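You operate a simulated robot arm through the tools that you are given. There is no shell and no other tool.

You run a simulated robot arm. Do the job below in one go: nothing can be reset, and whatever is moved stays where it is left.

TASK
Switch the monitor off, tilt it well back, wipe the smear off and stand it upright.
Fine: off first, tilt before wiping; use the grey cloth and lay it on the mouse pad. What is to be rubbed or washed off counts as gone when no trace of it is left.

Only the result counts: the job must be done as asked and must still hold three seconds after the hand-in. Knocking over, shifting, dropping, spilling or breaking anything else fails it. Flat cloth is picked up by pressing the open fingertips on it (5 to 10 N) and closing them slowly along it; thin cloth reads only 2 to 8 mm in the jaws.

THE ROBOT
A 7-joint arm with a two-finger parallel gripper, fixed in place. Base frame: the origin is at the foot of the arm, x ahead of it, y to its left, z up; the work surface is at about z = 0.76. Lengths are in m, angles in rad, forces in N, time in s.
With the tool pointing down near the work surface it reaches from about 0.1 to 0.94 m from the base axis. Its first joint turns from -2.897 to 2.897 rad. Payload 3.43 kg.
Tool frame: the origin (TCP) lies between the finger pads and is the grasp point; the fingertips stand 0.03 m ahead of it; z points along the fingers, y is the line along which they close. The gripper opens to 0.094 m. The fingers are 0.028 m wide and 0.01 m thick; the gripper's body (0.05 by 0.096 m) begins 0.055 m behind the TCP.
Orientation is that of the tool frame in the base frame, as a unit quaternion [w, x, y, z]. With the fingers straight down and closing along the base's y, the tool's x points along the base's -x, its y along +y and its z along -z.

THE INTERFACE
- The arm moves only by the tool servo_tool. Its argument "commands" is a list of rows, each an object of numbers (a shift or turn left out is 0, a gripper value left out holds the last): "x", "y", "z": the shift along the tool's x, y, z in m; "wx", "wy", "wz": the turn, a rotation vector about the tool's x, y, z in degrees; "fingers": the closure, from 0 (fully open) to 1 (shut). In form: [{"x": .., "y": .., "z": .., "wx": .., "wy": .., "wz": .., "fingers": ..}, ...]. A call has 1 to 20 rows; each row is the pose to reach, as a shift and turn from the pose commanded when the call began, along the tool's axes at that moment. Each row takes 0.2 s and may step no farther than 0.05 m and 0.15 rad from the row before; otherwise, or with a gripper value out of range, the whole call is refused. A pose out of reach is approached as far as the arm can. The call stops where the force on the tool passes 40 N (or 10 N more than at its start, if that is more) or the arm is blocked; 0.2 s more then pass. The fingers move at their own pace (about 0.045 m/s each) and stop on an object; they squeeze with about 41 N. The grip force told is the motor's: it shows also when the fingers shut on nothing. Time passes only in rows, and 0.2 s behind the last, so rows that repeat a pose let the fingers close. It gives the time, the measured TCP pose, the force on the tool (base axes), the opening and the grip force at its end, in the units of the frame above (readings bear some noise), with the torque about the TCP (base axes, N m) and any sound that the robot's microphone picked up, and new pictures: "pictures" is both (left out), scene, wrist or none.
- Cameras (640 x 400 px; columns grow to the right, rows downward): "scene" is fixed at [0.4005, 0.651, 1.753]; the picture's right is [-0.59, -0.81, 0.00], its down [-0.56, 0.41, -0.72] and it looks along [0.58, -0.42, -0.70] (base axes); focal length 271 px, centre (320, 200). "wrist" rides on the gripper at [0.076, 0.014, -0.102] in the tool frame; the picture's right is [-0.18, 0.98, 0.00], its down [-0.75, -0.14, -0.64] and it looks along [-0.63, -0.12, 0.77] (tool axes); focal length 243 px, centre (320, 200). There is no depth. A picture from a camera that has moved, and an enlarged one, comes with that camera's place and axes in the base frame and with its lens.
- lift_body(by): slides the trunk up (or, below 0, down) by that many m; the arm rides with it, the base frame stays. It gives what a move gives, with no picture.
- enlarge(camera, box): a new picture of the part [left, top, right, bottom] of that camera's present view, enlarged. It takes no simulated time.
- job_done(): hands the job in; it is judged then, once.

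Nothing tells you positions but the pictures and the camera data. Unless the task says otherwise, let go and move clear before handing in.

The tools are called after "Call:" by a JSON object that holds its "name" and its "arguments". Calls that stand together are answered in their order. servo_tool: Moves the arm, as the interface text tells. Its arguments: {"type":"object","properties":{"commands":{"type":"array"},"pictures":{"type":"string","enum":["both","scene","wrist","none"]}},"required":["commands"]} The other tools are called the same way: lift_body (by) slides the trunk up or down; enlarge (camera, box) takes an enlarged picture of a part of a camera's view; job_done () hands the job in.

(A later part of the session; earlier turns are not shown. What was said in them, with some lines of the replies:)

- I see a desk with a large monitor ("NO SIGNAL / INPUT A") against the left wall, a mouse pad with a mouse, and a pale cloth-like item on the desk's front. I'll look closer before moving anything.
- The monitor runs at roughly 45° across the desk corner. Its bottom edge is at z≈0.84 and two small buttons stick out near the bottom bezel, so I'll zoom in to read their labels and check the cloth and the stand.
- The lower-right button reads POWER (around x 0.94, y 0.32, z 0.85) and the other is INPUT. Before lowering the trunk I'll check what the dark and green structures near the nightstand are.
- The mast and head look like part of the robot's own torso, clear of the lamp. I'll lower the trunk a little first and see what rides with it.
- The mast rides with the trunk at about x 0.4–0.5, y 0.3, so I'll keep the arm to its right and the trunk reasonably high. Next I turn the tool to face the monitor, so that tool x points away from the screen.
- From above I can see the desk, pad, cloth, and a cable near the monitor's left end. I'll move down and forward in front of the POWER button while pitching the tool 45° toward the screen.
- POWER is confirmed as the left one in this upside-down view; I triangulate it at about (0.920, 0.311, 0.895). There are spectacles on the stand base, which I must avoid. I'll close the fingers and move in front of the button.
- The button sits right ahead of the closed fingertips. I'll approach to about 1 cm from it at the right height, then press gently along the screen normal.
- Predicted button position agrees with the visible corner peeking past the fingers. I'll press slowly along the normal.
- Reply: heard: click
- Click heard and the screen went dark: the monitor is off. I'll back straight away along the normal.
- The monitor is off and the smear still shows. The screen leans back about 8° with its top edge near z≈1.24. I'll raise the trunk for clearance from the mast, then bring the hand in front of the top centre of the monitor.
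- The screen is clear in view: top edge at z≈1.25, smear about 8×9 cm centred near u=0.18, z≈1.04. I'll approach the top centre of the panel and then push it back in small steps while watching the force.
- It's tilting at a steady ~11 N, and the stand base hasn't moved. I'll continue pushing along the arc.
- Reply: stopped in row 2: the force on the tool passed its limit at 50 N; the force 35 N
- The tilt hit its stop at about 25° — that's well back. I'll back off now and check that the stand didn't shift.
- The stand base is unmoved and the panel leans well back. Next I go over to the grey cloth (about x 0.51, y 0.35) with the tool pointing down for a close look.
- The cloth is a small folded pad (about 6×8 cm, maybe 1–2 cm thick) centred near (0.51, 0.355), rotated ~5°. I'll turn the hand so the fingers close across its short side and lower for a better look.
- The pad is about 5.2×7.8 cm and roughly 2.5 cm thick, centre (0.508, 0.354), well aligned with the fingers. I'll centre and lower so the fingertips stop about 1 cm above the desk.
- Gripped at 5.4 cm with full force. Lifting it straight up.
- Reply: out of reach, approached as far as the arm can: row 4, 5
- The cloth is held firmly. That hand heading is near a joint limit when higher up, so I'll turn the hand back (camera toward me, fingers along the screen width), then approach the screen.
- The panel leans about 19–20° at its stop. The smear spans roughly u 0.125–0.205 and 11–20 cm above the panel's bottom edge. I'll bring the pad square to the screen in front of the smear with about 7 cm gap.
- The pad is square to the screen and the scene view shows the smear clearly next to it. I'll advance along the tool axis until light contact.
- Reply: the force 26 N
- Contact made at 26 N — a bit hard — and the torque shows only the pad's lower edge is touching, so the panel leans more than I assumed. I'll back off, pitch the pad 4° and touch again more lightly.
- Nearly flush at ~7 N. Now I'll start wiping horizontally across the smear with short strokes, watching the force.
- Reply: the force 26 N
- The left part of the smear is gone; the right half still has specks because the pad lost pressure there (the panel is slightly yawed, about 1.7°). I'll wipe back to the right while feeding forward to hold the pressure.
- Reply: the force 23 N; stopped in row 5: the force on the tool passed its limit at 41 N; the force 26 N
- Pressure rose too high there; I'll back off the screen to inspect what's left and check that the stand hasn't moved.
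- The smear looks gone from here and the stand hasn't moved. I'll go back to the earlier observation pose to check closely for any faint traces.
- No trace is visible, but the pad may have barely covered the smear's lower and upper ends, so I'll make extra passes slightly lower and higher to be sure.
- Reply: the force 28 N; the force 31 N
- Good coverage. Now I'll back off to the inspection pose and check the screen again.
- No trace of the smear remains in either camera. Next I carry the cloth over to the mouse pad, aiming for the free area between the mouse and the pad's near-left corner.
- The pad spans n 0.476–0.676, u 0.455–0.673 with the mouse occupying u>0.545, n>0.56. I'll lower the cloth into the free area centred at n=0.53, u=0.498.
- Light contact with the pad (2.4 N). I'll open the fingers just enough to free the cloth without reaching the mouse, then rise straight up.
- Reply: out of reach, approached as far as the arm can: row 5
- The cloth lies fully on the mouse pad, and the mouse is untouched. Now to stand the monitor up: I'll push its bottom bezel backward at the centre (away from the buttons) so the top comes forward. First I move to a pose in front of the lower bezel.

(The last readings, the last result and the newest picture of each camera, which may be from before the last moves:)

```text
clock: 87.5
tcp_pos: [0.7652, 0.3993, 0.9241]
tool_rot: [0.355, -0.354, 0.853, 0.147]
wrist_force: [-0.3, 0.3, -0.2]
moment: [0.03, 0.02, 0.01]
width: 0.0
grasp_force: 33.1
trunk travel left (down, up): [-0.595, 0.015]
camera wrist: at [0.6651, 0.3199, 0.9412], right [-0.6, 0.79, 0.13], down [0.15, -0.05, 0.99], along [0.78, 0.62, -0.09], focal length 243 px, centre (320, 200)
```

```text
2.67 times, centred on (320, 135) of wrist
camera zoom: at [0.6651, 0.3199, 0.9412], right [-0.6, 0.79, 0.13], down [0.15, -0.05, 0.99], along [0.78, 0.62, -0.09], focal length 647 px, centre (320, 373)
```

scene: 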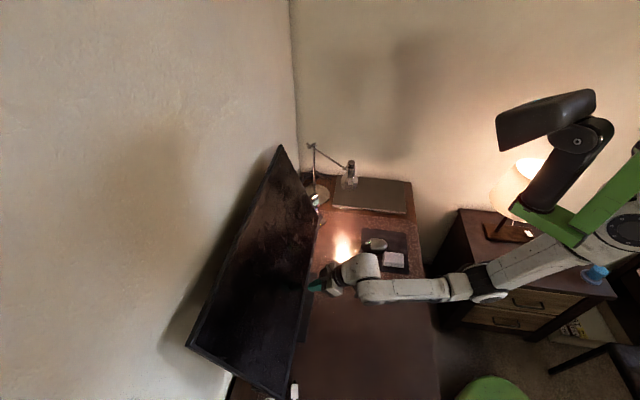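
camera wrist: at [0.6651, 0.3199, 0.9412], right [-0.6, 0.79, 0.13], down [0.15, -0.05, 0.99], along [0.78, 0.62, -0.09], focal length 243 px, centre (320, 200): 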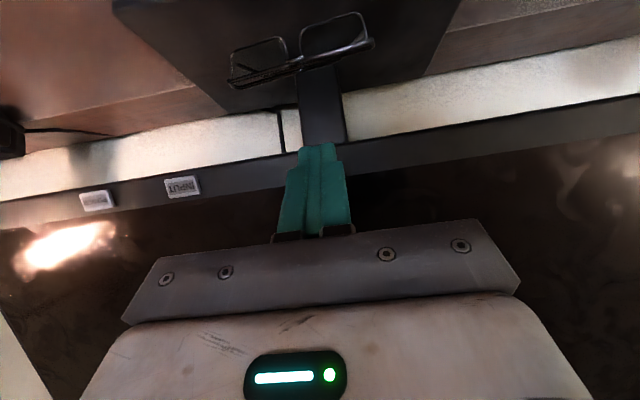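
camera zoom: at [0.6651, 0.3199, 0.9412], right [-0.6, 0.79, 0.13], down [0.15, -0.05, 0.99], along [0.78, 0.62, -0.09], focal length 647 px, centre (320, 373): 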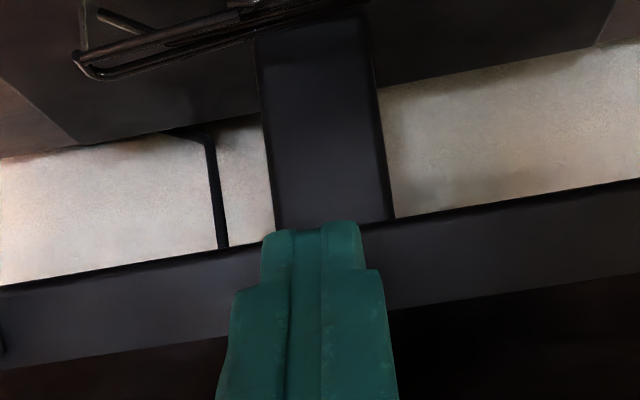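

Call:
{"name": "servo_tool", "arguments": {"commands": [{"x": -0.001, "z": 0.004, "fingers": 1}, {"x": -0.002, "z": 0.008}, {"x": -0.003, "z": 0.011}, {"x": -0.004, "z": 0.014}], "pictures": "none"}}

```text
clock: 88.5
tcp_pos: [0.7728, 0.4062, 0.9167]
tool_rot: [0.356, -0.354, 0.852, 0.147]
wrist_force: [-8.8, -8.6, 7.1]
moment: [0.08, -0.02, 0.02]
width: 0.0
grasp_force: 33.1
trunk travel left (down, up): [-0.595, 0.015]
```

Call:
{"name": "servo_tool", "arguments": {"commands": [{"x": -0.0008, "z": 0.003, "fingers": 1}, {"x": -0.0014, "z": 0.006}, {"x": -0.002, "z": 0.009}], "pictures": "scene"}}

Call:
{"name": "enlarge", "arguments": {"camera": "scene", "box": [180, 260, 360, 400]}}

```text
clock: 89.3
tcp_pos: [0.7795, 0.413, 0.9118]
tool_rot: [0.354, -0.354, 0.853, 0.147]
wrist_force: [-8.2, -10.2, 2.7]
moment: [-0.08, 0.01, -0.07]
width: 0.0
grasp_force: 33.1
trunk travel left (down, up): [-0.595, 0.015]
```

scene: 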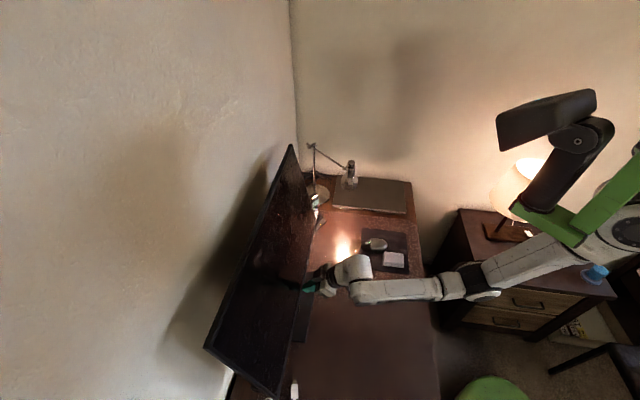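

```text
2.86 times, centred on (270, 330) of scene
camera zoom: at [0.4005, 0.651, 1.753], right [-0.59, -0.81, 0.0], down [-0.56, 0.41, -0.72], along [0.58, -0.42, -0.7], focal length 773 px, centre (463, -171)
```

zoom: 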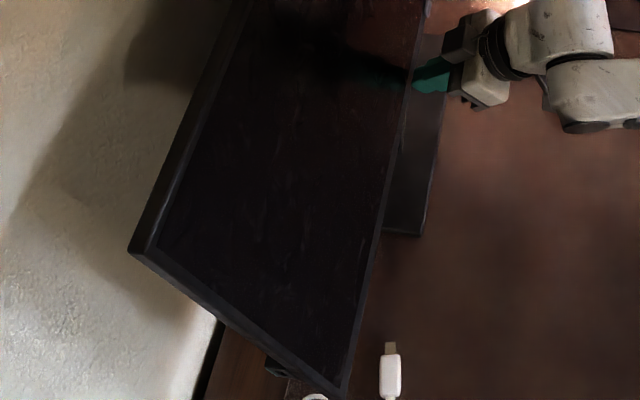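

The monitor is coming forward smoothly (about 12° now) and the base isn't moving. Continuing in small steps.

Call:
{"name": "servo_tool", "arguments": {"commands": [{"x": -0.001, "z": 0.0035, "fingers": 1}, {"x": -0.002, "z": 0.007}, {"x": -0.003, "z": 0.01}], "pictures": "scene"}}

Call:
{"name": "enlarge", "arguments": {"camera": "scene", "box": [180, 260, 360, 400]}}

Call:
{"name": "enlarge", "arguments": {"camera": "scene", "box": [240, 130, 400, 270]}}

```text
clock: 90.1
tcp_pos: [0.7848, 0.4187, 0.9076]
tool_rot: [0.355, -0.354, 0.852, 0.148]
wrist_force: [-6.2, -9.6, 1.3]
moment: [-0.18, -0.05, -0.02]
width: 0.0
grasp_force: 33.2
trunk travel left (down, up): [-0.595, 0.015]
```

scene: 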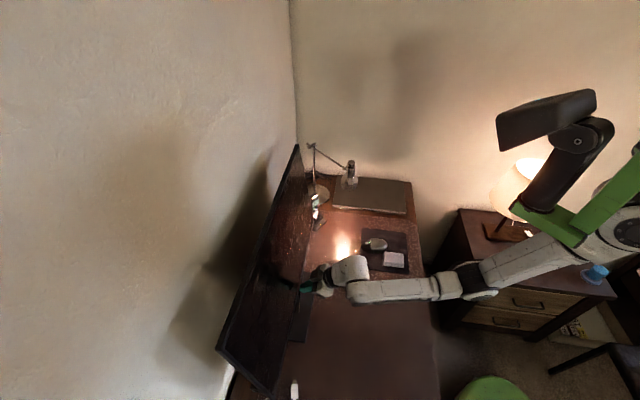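

```text
2.86 times, centred on (270, 330) of scene
camera zoom: at [0.4005, 0.651, 1.753], right [-0.59, -0.81, 0.0], down [-0.56, 0.41, -0.72], along [0.58, -0.42, -0.7], focal length 773 px, centre (463, -171)
```

zoom: 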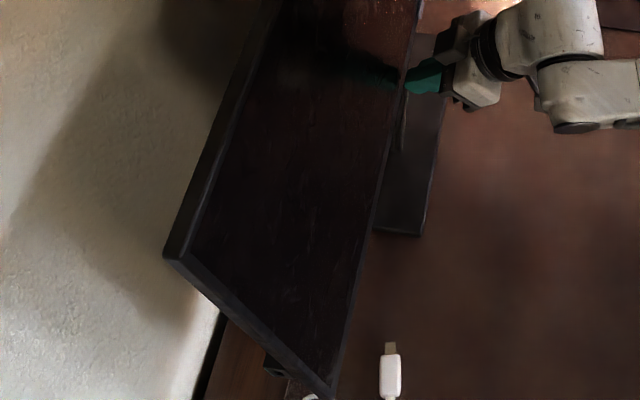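

```text
2.86 times, centred on (320, 200) of scene
camera zoom: at [0.4005, 0.651, 1.753], right [-0.59, -0.81, 0.0], down [-0.56, 0.41, -0.72], along [0.58, -0.42, -0.7], focal length 773 px, centre (320, 200)
```

zoom: 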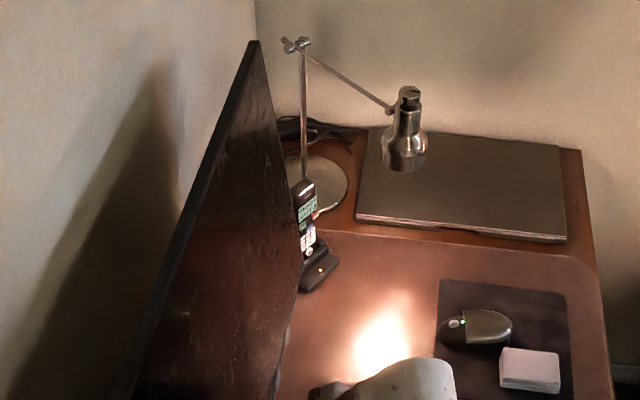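

It's back at its original angle (~6° lean). A bit more to reach vertical.

Call:
{"name": "servo_tool", "arguments": {"commands": [{"x": -0.0015, "z": 0.003, "fingers": 1}, {"x": -0.003, "z": 0.006}], "pictures": "scene"}}

Call:
{"name": "enlarge", "arguments": {"camera": "scene", "box": [200, 320, 328, 400]}}

Call:
{"name": "enlarge", "arguments": {"camera": "scene", "box": [256, 140, 384, 220]}}

```text
clock: 90.7
tcp_pos: [0.7895, 0.4228, 0.904]
tool_rot: [0.355, -0.354, 0.852, 0.148]
wrist_force: [-6.4, -8.8, -1.7]
moment: [-0.21, 0.06, -0.01]
width: 0.0
grasp_force: 32.9
trunk travel left (down, up): [-0.595, 0.015]
```

scene: 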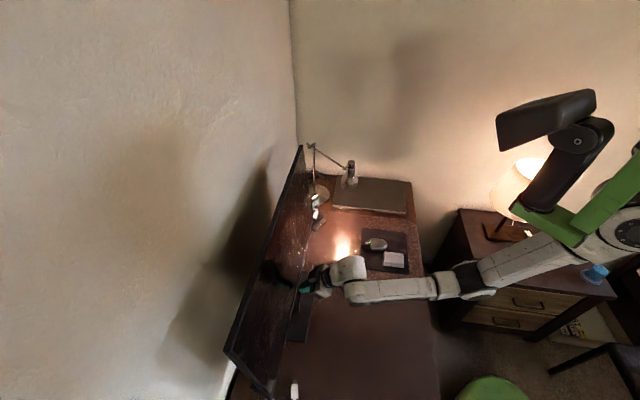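

```text
5.00 times, centred on (264, 360) of scene
camera zoom: at [0.4005, 0.651, 1.753], right [-0.59, -0.81, 0.0], down [-0.56, 0.41, -0.72], along [0.58, -0.42, -0.7], focal length 1353 px, centre (600, -600)
```

zoom: 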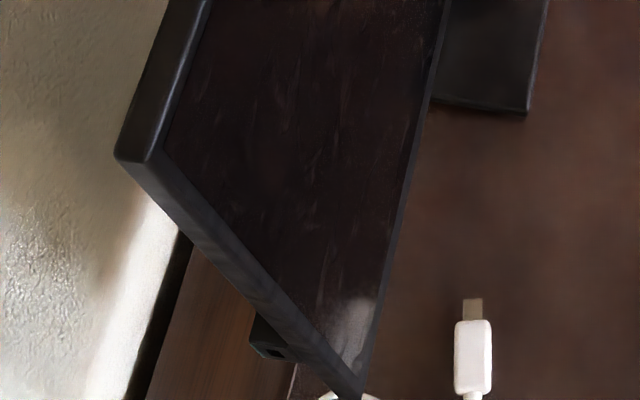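

```text
5.00 times, centred on (320, 180) of scene
camera zoom: at [0.4005, 0.651, 1.753], right [-0.59, -0.81, 0.0], down [-0.56, 0.41, -0.72], along [0.58, -0.42, -0.7], focal length 1353 px, centre (320, 300)
```

zoom: 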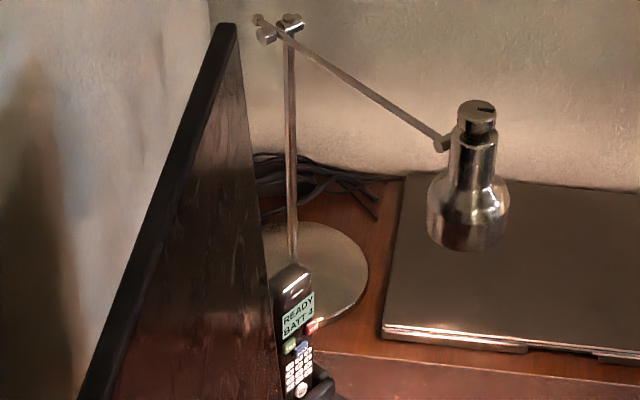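

About 3° of lean left according to the vanishing-point check. One more small push.

Call:
{"name": "servo_tool", "arguments": {"commands": [{"x": -0.001, "z": 0.002, "fingers": 1}, {"x": -0.0018, "z": 0.004}], "pictures": "scene"}}

Call:
{"name": "enlarge", "arguments": {"camera": "scene", "box": [200, 320, 328, 400]}}

Call:
{"name": "enlarge", "arguments": {"camera": "scene", "box": [256, 140, 384, 220]}}

```text
clock: 91.3
tcp_pos: [0.7924, 0.4268, 0.9018]
tool_rot: [0.355, -0.355, 0.852, 0.149]
wrist_force: [-6.7, -9.8, -1.6]
moment: [-0.14, 0.09, -0.11]
width: 0.0
grasp_force: 33.2
trunk travel left (down, up): [-0.595, 0.015]
```

scene: 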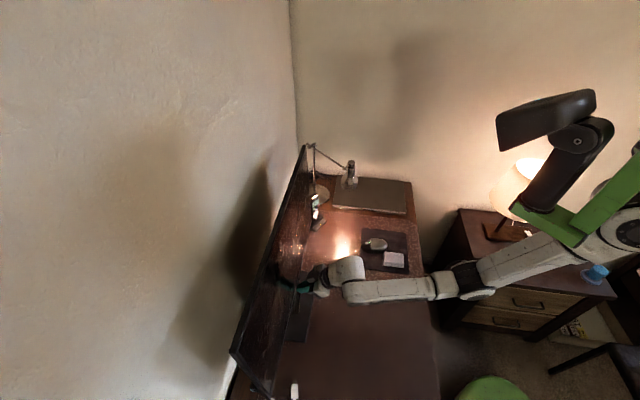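

```text
5.00 times, centred on (264, 360) of scene
camera zoom: at [0.4005, 0.651, 1.753], right [-0.59, -0.81, 0.0], down [-0.56, 0.41, -0.72], along [0.58, -0.42, -0.7], focal length 1353 px, centre (600, -600)
```

zoom: 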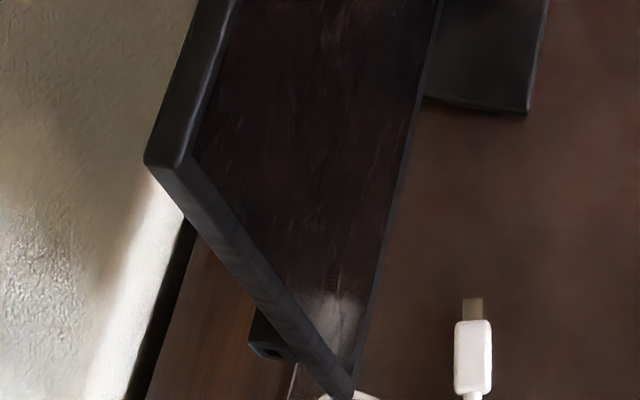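

```text
5.00 times, centred on (320, 180) of scene
camera zoom: at [0.4005, 0.651, 1.753], right [-0.59, -0.81, 0.0], down [-0.56, 0.41, -0.72], along [0.58, -0.42, -0.7], focal length 1353 px, centre (320, 300)
```

zoom: 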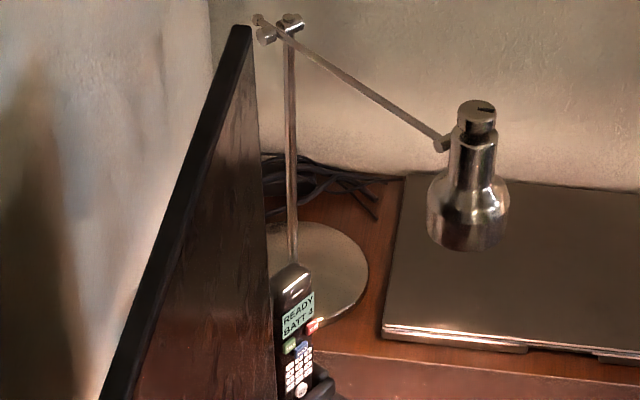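

By the vanishing-point check it's within about 1–2° of vertical. I'll back off gently and take a proper measurement from in front with all four panel corners in view.

Call:
{"name": "servo_tool", "arguments": {"commands": [{"x": 0.003, "z": -0.003, "fingers": 1}, {"x": 0.015, "z": -0.03}, {"x": 0.02, "z": -0.07}, {"x": 0.0, "z": -0.11}, {"x": -0.03, "z": -0.15}, {"x": -0.06, "z": -0.19}, {"x": -0.07, "z": -0.235}, {"x": -0.07, "z": -0.28}, {"x": -0.065, "z": -0.32}, {"x": -0.05, "z": -0.36}, {"x": -0.035, "z": -0.4}], "pictures": "both"}}

```text
clock: 93.7
tcp_pos: [0.6459, 0.2764, 1.1955]
tool_rot: [0.364, -0.354, 0.848, 0.149]
wrist_force: [-0.4, 0.0, 1.0]
moment: [0.01, 0.02, 0.0]
width: 0.0
grasp_force: 33.2
out of reach, approached as far as the arm can: row 10, 11
trunk travel left (down, up): [-0.595, 0.015]
camera wrist: at [0.5474, 0.198, 1.2102], right [-0.61, 0.78, 0.13], down [0.14, -0.05, 0.99], along [0.78, 0.62, -0.07], focal length 243 px, centre (320, 200)
```

scene: 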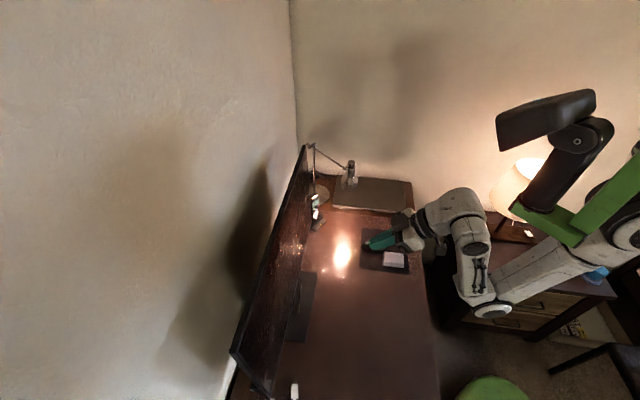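
wrist: 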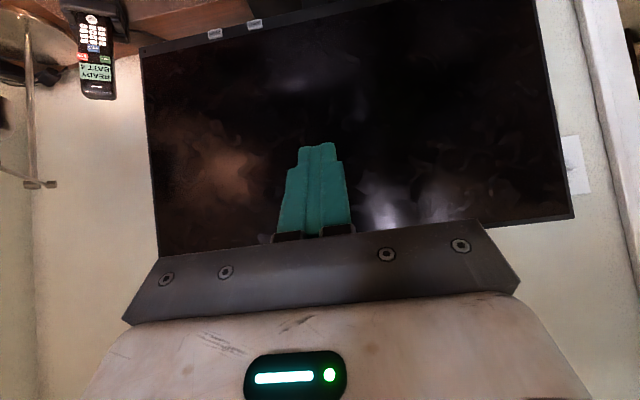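

Call:
{"name": "enlarge", "arguments": {"camera": "wrist", "box": [120, 20, 184, 60]}}

Call:
{"name": "enlarge", "arguments": {"camera": "wrist", "box": [130, 225, 194, 265]}}

Call:
{"name": "enlarge", "arguments": {"camera": "wrist", "box": [540, 190, 604, 230]}}

Call:
{"name": "enlarge", "arguments": {"camera": "wrist", "box": [510, 0, 574, 40]}}

```text
10.00 times, centred on (152, 40) of wrist
camera zoom: at [0.5474, 0.198, 1.2102], right [-0.61, 0.78, 0.13], down [0.14, -0.05, 0.99], along [0.78, 0.62, -0.07], focal length 2426 px, centre (2000, 1800)
```

zoom: 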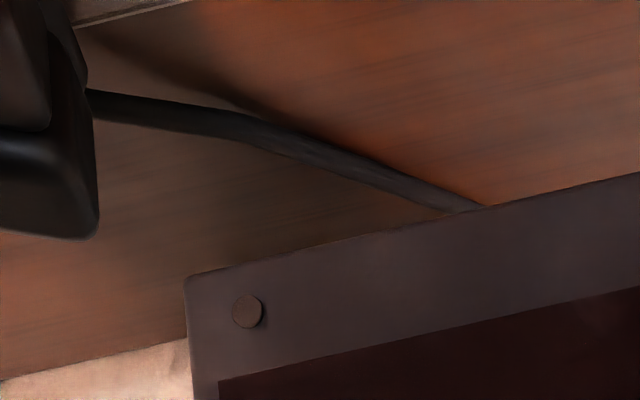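

```text
10.00 times, centred on (162, 245) of wrist
camera zoom: at [0.5474, 0.198, 1.2102], right [-0.61, 0.78, 0.13], down [0.14, -0.05, 0.99], along [0.78, 0.62, -0.07], focal length 2426 px, centre (1900, -250)
```

zoom: 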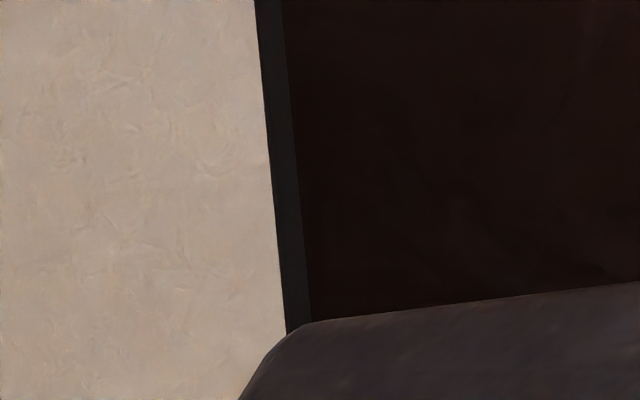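

```text
10.00 times, centred on (572, 210) of wrist
camera zoom: at [0.5474, 0.198, 1.2102], right [-0.61, 0.78, 0.13], down [0.14, -0.05, 0.99], along [0.78, 0.62, -0.07], focal length 2426 px, centre (-2200, 100)
```

zoom: 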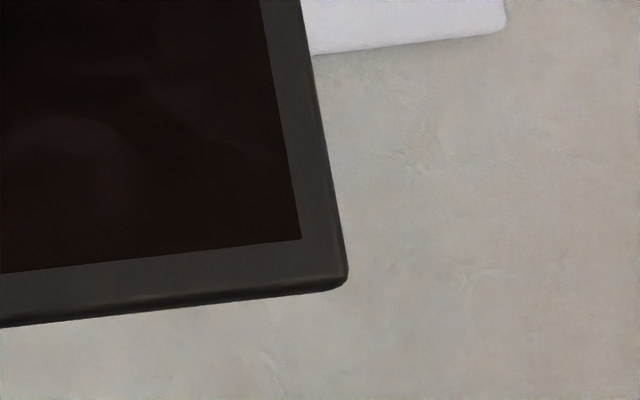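

```text
10.00 times, centred on (542, 20) of wrist
camera zoom: at [0.5474, 0.198, 1.2102], right [-0.61, 0.78, 0.13], down [0.14, -0.05, 0.99], along [0.78, 0.62, -0.07], focal length 2426 px, centre (-1900, 2000)
```

zoom: 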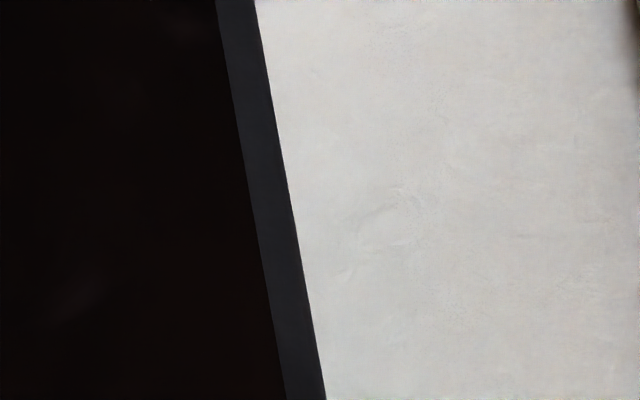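

Precise edge measurement gives about 1.5° of backward lean remaining. The panel held its pose after release. I'll nudge it the last degree or so for a true upright.

Call:
{"name": "servo_tool", "arguments": {"commands": [{"x": 0.0118, "y": 0.0005, "z": 0.0384, "wy": 0.2, "fingers": 1}, {"x": 0.0237, "y": 0.001, "z": 0.0769, "wy": 0.4}, {"x": 0.0355, "y": 0.0015, "z": 0.1153, "wy": 0.7}, {"x": 0.0473, "y": 0.002, "z": 0.1537, "wy": 0.9}, {"x": 0.0592, "y": 0.0025, "z": 0.1922, "wy": 1.1}, {"x": 0.071, "y": 0.0027, "z": 0.2306, "wy": 1.35}, {"x": 0.069, "y": 0.0027, "z": 0.27, "wy": 1.35}, {"x": 0.067, "y": 0.0027, "z": 0.305, "wy": 1.35}, {"x": 0.066, "y": 0.0027, "z": 0.3226, "wy": 1.35}], "pictures": "both"}}

```text
clock: 95.7
tcp_pos: [0.7732, 0.4079, 0.9211]
tool_rot: [0.346, -0.356, 0.856, 0.145]
wrist_force: [0.2, 1.0, -0.3]
moment: [0.0, -0.03, 0.0]
width: 0.0001
grasp_force: 33.1
trunk travel left (down, up): [-0.595, 0.015]
camera wrist: at [0.6742, 0.3292, 0.9419], right [-0.6, 0.79, 0.13], down [0.17, -0.03, 0.99], along [0.78, 0.62, -0.11], focal length 243 px, centre (320, 200)
```

scene: 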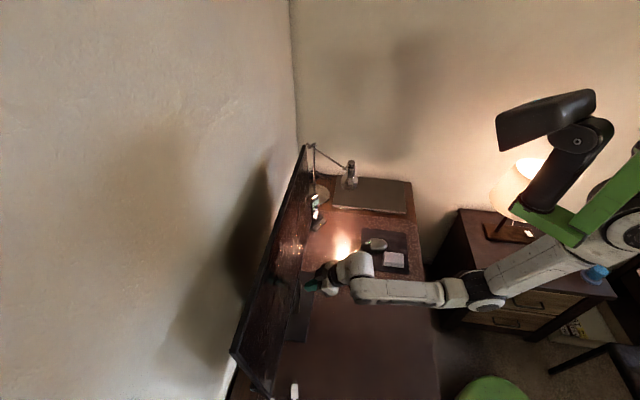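
wrist: 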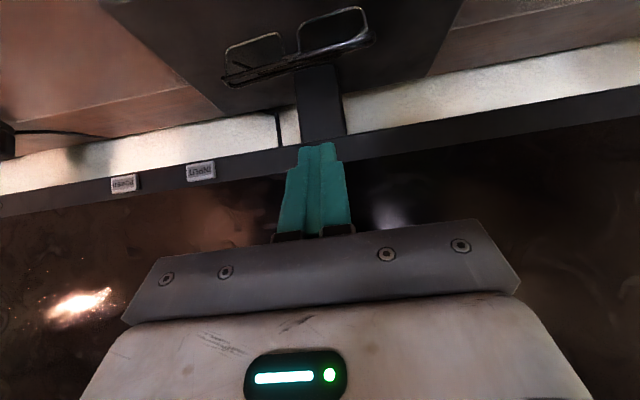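

Call:
{"name": "servo_tool", "arguments": {"commands": [{"x": -0.001, "z": 0.012, "fingers": 1}, {"x": -0.002, "z": 0.022}, {"x": -0.0028, "z": 0.0283}], "pictures": "none"}}

```text
clock: 96.5
tcp_pos: [0.7878, 0.424, 0.9038]
tool_rot: [0.345, -0.356, 0.857, 0.144]
wrist_force: [0.7, 1.1, -0.9]
moment: [0.01, 0.03, -0.01]
width: 0.0003
grasp_force: 32.6
trunk travel left (down, up): [-0.595, 0.015]
```

Call:
{"name": "servo_tool", "arguments": {"commands": [{"x": -0.001, "z": 0.001, "fingers": 1}, {"x": -0.002, "z": 0.002}, {"x": -0.003, "z": 0.003}], "pictures": "none"}}

```text
clock: 97.3
tcp_pos: [0.7913, 0.4261, 0.9034]
tool_rot: [0.345, -0.356, 0.856, 0.144]
wrist_force: [0.0, -0.5, 0.6]
moment: [0.02, 0.03, 0.0]
width: 0.0
grasp_force: 32.5
trunk travel left (down, up): [-0.595, 0.015]
```

Call:
{"name": "servo_tool", "arguments": {"commands": [{"x": -0.001, "z": 0.001, "fingers": 1}, {"x": -0.002, "z": 0.002}], "pictures": "none"}}

```text
clock: 97.9
tcp_pos: [0.7931, 0.4286, 0.9024]
tool_rot: [0.344, -0.356, 0.857, 0.143]
wrist_force: [-6.7, -6.4, 2.1]
moment: [-0.03, -0.03, 0.0]
width: 0.0003
grasp_force: 32.6
trunk travel left (down, up): [-0.595, 0.015]
```

Call:
{"name": "servo_tool", "arguments": {"commands": [{"x": -0.0008, "z": 0.0008, "fingers": 1}, {"x": -0.0016, "z": 0.0016}], "pictures": "scene"}}

Call:
{"name": "enlarge", "arguments": {"camera": "scene", "box": [200, 320, 328, 400]}}

Call:
{"name": "enlarge", "arguments": {"camera": "scene", "box": [256, 140, 384, 220]}}

```text
clock: 98.5
tcp_pos: [0.7942, 0.4301, 0.9016]
tool_rot: [0.344, -0.356, 0.857, 0.143]
wrist_force: [-7.6, -9.7, -2.9]
moment: [-0.23, 0.12, -0.06]
width: 0.0001
grasp_force: 32.3
trunk travel left (down, up): [-0.595, 0.015]
```

scene: 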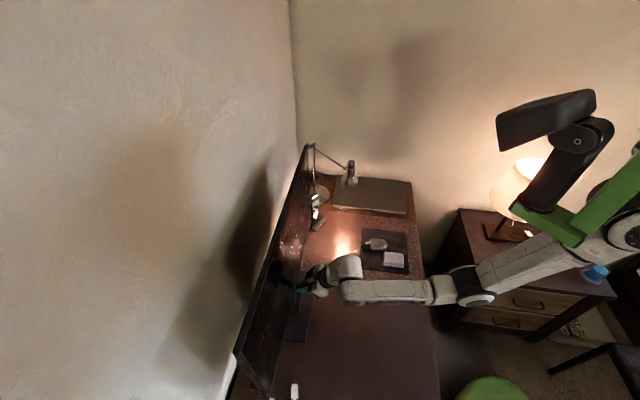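

```text
5.00 times, centred on (264, 360) of scene
camera zoom: at [0.4005, 0.651, 1.753], right [-0.59, -0.81, 0.0], down [-0.56, 0.41, -0.72], along [0.58, -0.42, -0.7], focal length 1353 px, centre (600, -600)
```

zoom: 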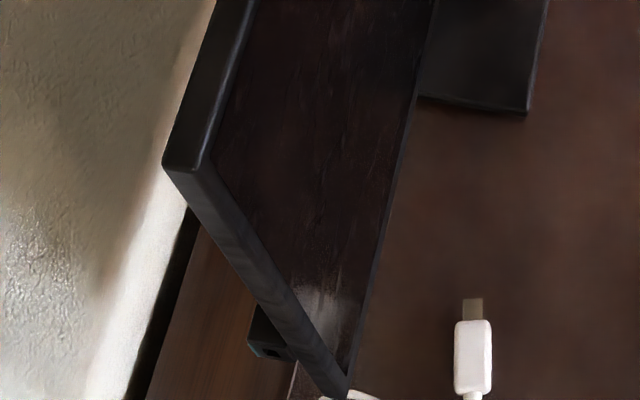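

```text
5.00 times, centred on (320, 180) of scene
camera zoom: at [0.4005, 0.651, 1.753], right [-0.59, -0.81, 0.0], down [-0.56, 0.41, -0.72], along [0.58, -0.42, -0.7], focal length 1353 px, centre (320, 300)
```

zoom: 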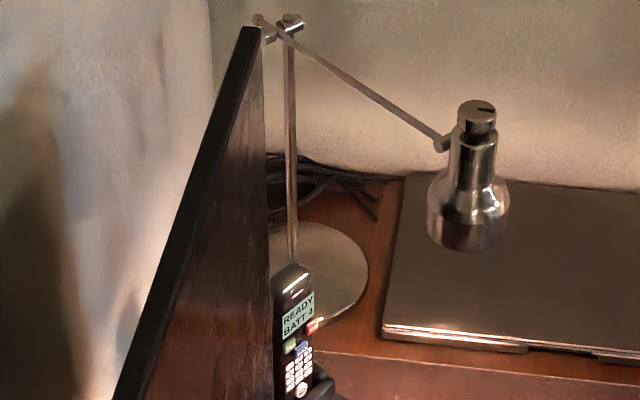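

Now it's essentially vertical (right edge points right at the vertical vanishing point). I'll retreat cleanly and verify everything.

Call:
{"name": "servo_tool", "arguments": {"commands": [{"x": 0.003, "z": -0.003, "fingers": 1}, {"x": 0.015, "z": -0.03}, {"x": 0.02, "z": -0.07}, {"x": 0.0, "z": -0.11}, {"x": -0.03, "z": -0.15}, {"x": -0.06, "z": -0.19}, {"x": -0.07, "z": -0.235}, {"x": -0.07, "z": -0.28}, {"x": -0.065, "z": -0.32}, {"x": -0.055, "z": -0.35}], "pictures": "both"}}

Call:
{"name": "enlarge", "arguments": {"camera": "wrist", "box": [120, 20, 184, 60]}}

Call:
{"name": "enlarge", "arguments": {"camera": "wrist", "box": [130, 225, 194, 265]}}

Call:
{"name": "enlarge", "arguments": {"camera": "wrist", "box": [540, 190, 604, 230]}}

Call:
{"name": "enlarge", "arguments": {"camera": "wrist", "box": [510, 0, 574, 40]}}

Call:
{"name": "enlarge", "arguments": {"camera": "wrist", "box": [340, 20, 500, 120]}}

Call:
{"name": "enlarge", "arguments": {"camera": "scene", "box": [340, 215, 436, 275]}}

```text
clock: 100.7
tcp_pos: [0.6498, 0.2878, 1.1929]
tool_rot: [0.345, -0.356, 0.857, 0.143]
wrist_force: [-0.1, 1.0, 0.0]
moment: [-0.03, 0.01, -0.05]
width: 0.0
grasp_force: 32.7
trunk travel left (down, up): [-0.595, 0.015]
camera wrist: at [0.552, 0.209, 1.213], right [-0.6, 0.79, 0.13], down [0.17, -0.03, 0.98], along [0.78, 0.62, -0.12], focal length 243 px, centre (320, 200)
```

scene: 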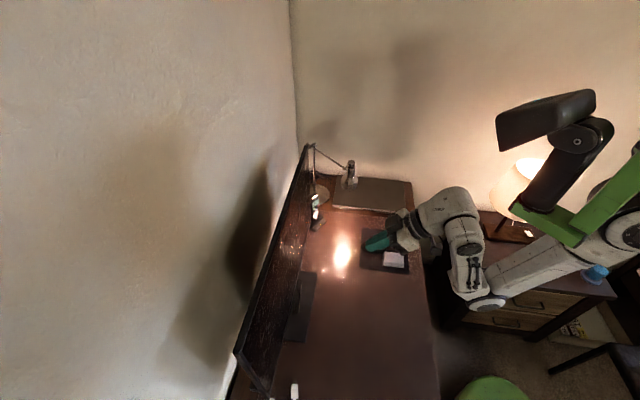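
wrist: 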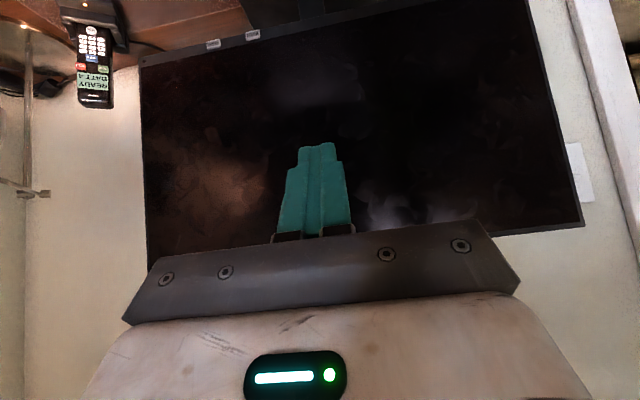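

```text
10.00 times, centred on (152, 40) of wrist
camera zoom: at [0.552, 0.209, 1.213], right [-0.6, 0.79, 0.13], down [0.17, -0.03, 0.98], along [0.78, 0.62, -0.12], focal length 2426 px, centre (2000, 1800)
```

zoom: 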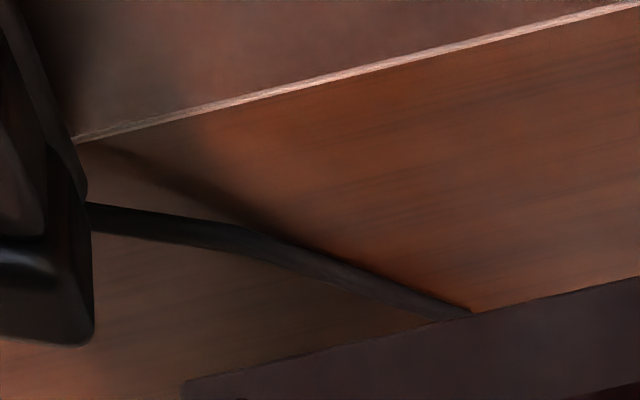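

```text
10.00 times, centred on (162, 245) of wrist
camera zoom: at [0.552, 0.209, 1.213], right [-0.6, 0.79, 0.13], down [0.17, -0.03, 0.98], along [0.78, 0.62, -0.12], focal length 2426 px, centre (1900, -250)
```

zoom: 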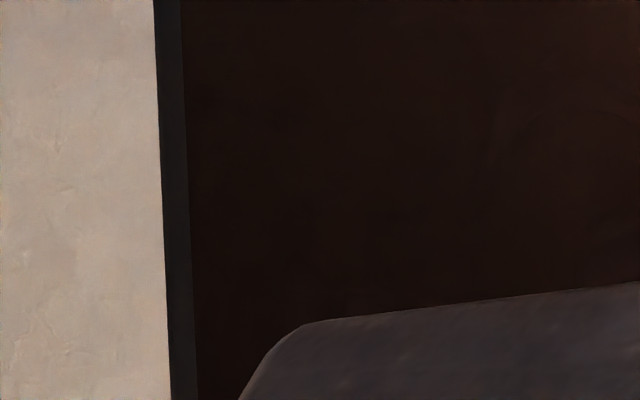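

```text
10.00 times, centred on (572, 210) of wrist
camera zoom: at [0.552, 0.209, 1.213], right [-0.6, 0.79, 0.13], down [0.17, -0.03, 0.98], along [0.78, 0.62, -0.12], focal length 2426 px, centre (-2200, 100)
```

zoom: 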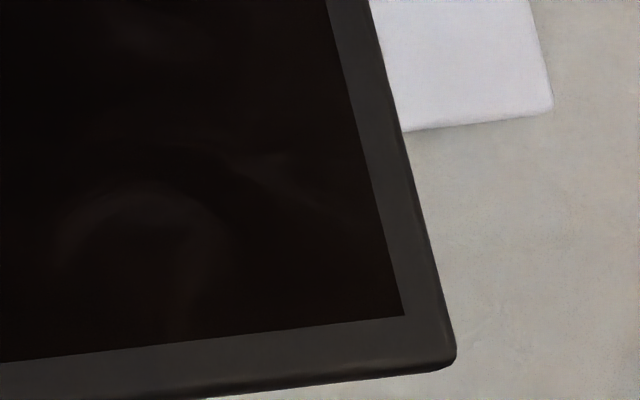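

```text
10.00 times, centred on (542, 20) of wrist
camera zoom: at [0.552, 0.209, 1.213], right [-0.6, 0.79, 0.13], down [0.17, -0.03, 0.98], along [0.78, 0.62, -0.12], focal length 2426 px, centre (-1900, 2000)
```

zoom: 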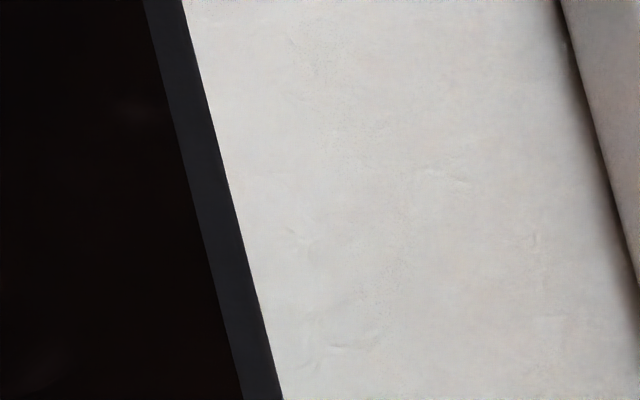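

```text
4.00 times, centred on (420, 70) of wrist
camera zoom: at [0.552, 0.209, 1.213], right [-0.6, 0.79, 0.13], down [0.17, -0.03, 0.98], along [0.78, 0.62, -0.12], focal length 970 px, centre (-80, 720)
```

zoom: 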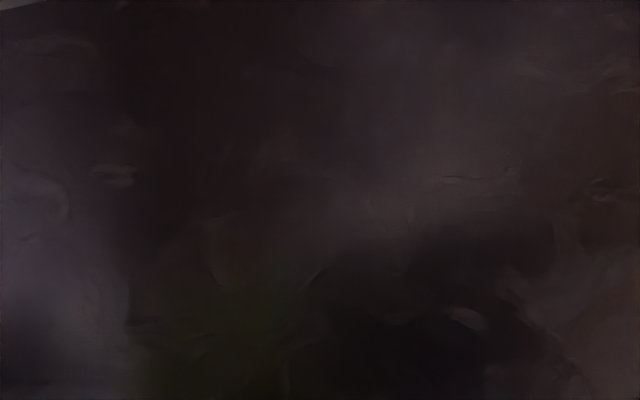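

```text
6.67 times, centred on (388, 245) of scene
camera zoom: at [0.4005, 0.651, 1.753], right [-0.59, -0.81, 0.0], down [-0.56, 0.41, -0.72], along [0.58, -0.42, -0.7], focal length 1804 px, centre (-133, -100)
```

zoom: 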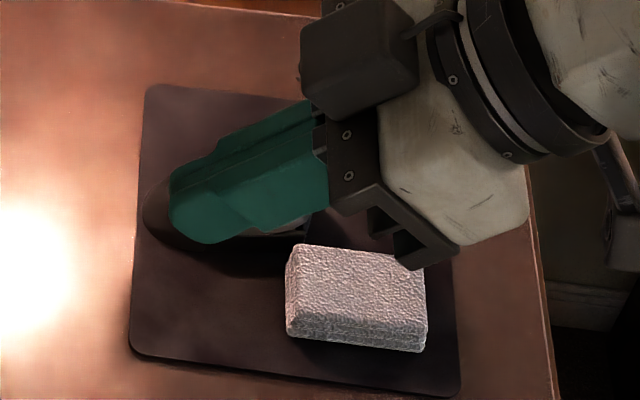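

The panel now measures within about 0.1° of vertical. The screen is off with no smear left, the cloth is flat on the mouse pad clear of the mouse, and the hand is clear of everything. Handing in.

Call:
{"name": "job_done", "arguments": {}}

```text
The job is handed in.
```

The job is done and handed in, in the order you asked; I haven't seen the verdict.

- **Off:** I pressed POWER first. There was a click and the screen went dark.
- **Tilt:** I pushed the monitor back to its stop, about 20°, before wiping. The stand did not move.
- **Wipe:** I rubbed the smear with the grey cloth in several overlapping passes. No trace showed in either camera afterwards, though the screen was dark by then.
- **Cloth:** It lies flat on the mouse pad, wholly on it and clear of the mouse. The mouse did not move.
- **Upright:** I pushed the bottom edge back until the panel stood vertical, which I measured at about 0.1° off.

The push force briefly reached about 50 N at the tilt stop and 41 N during one wipe. Nothing else shifted as far as the cameras show, and the hand was clear before I handed in.
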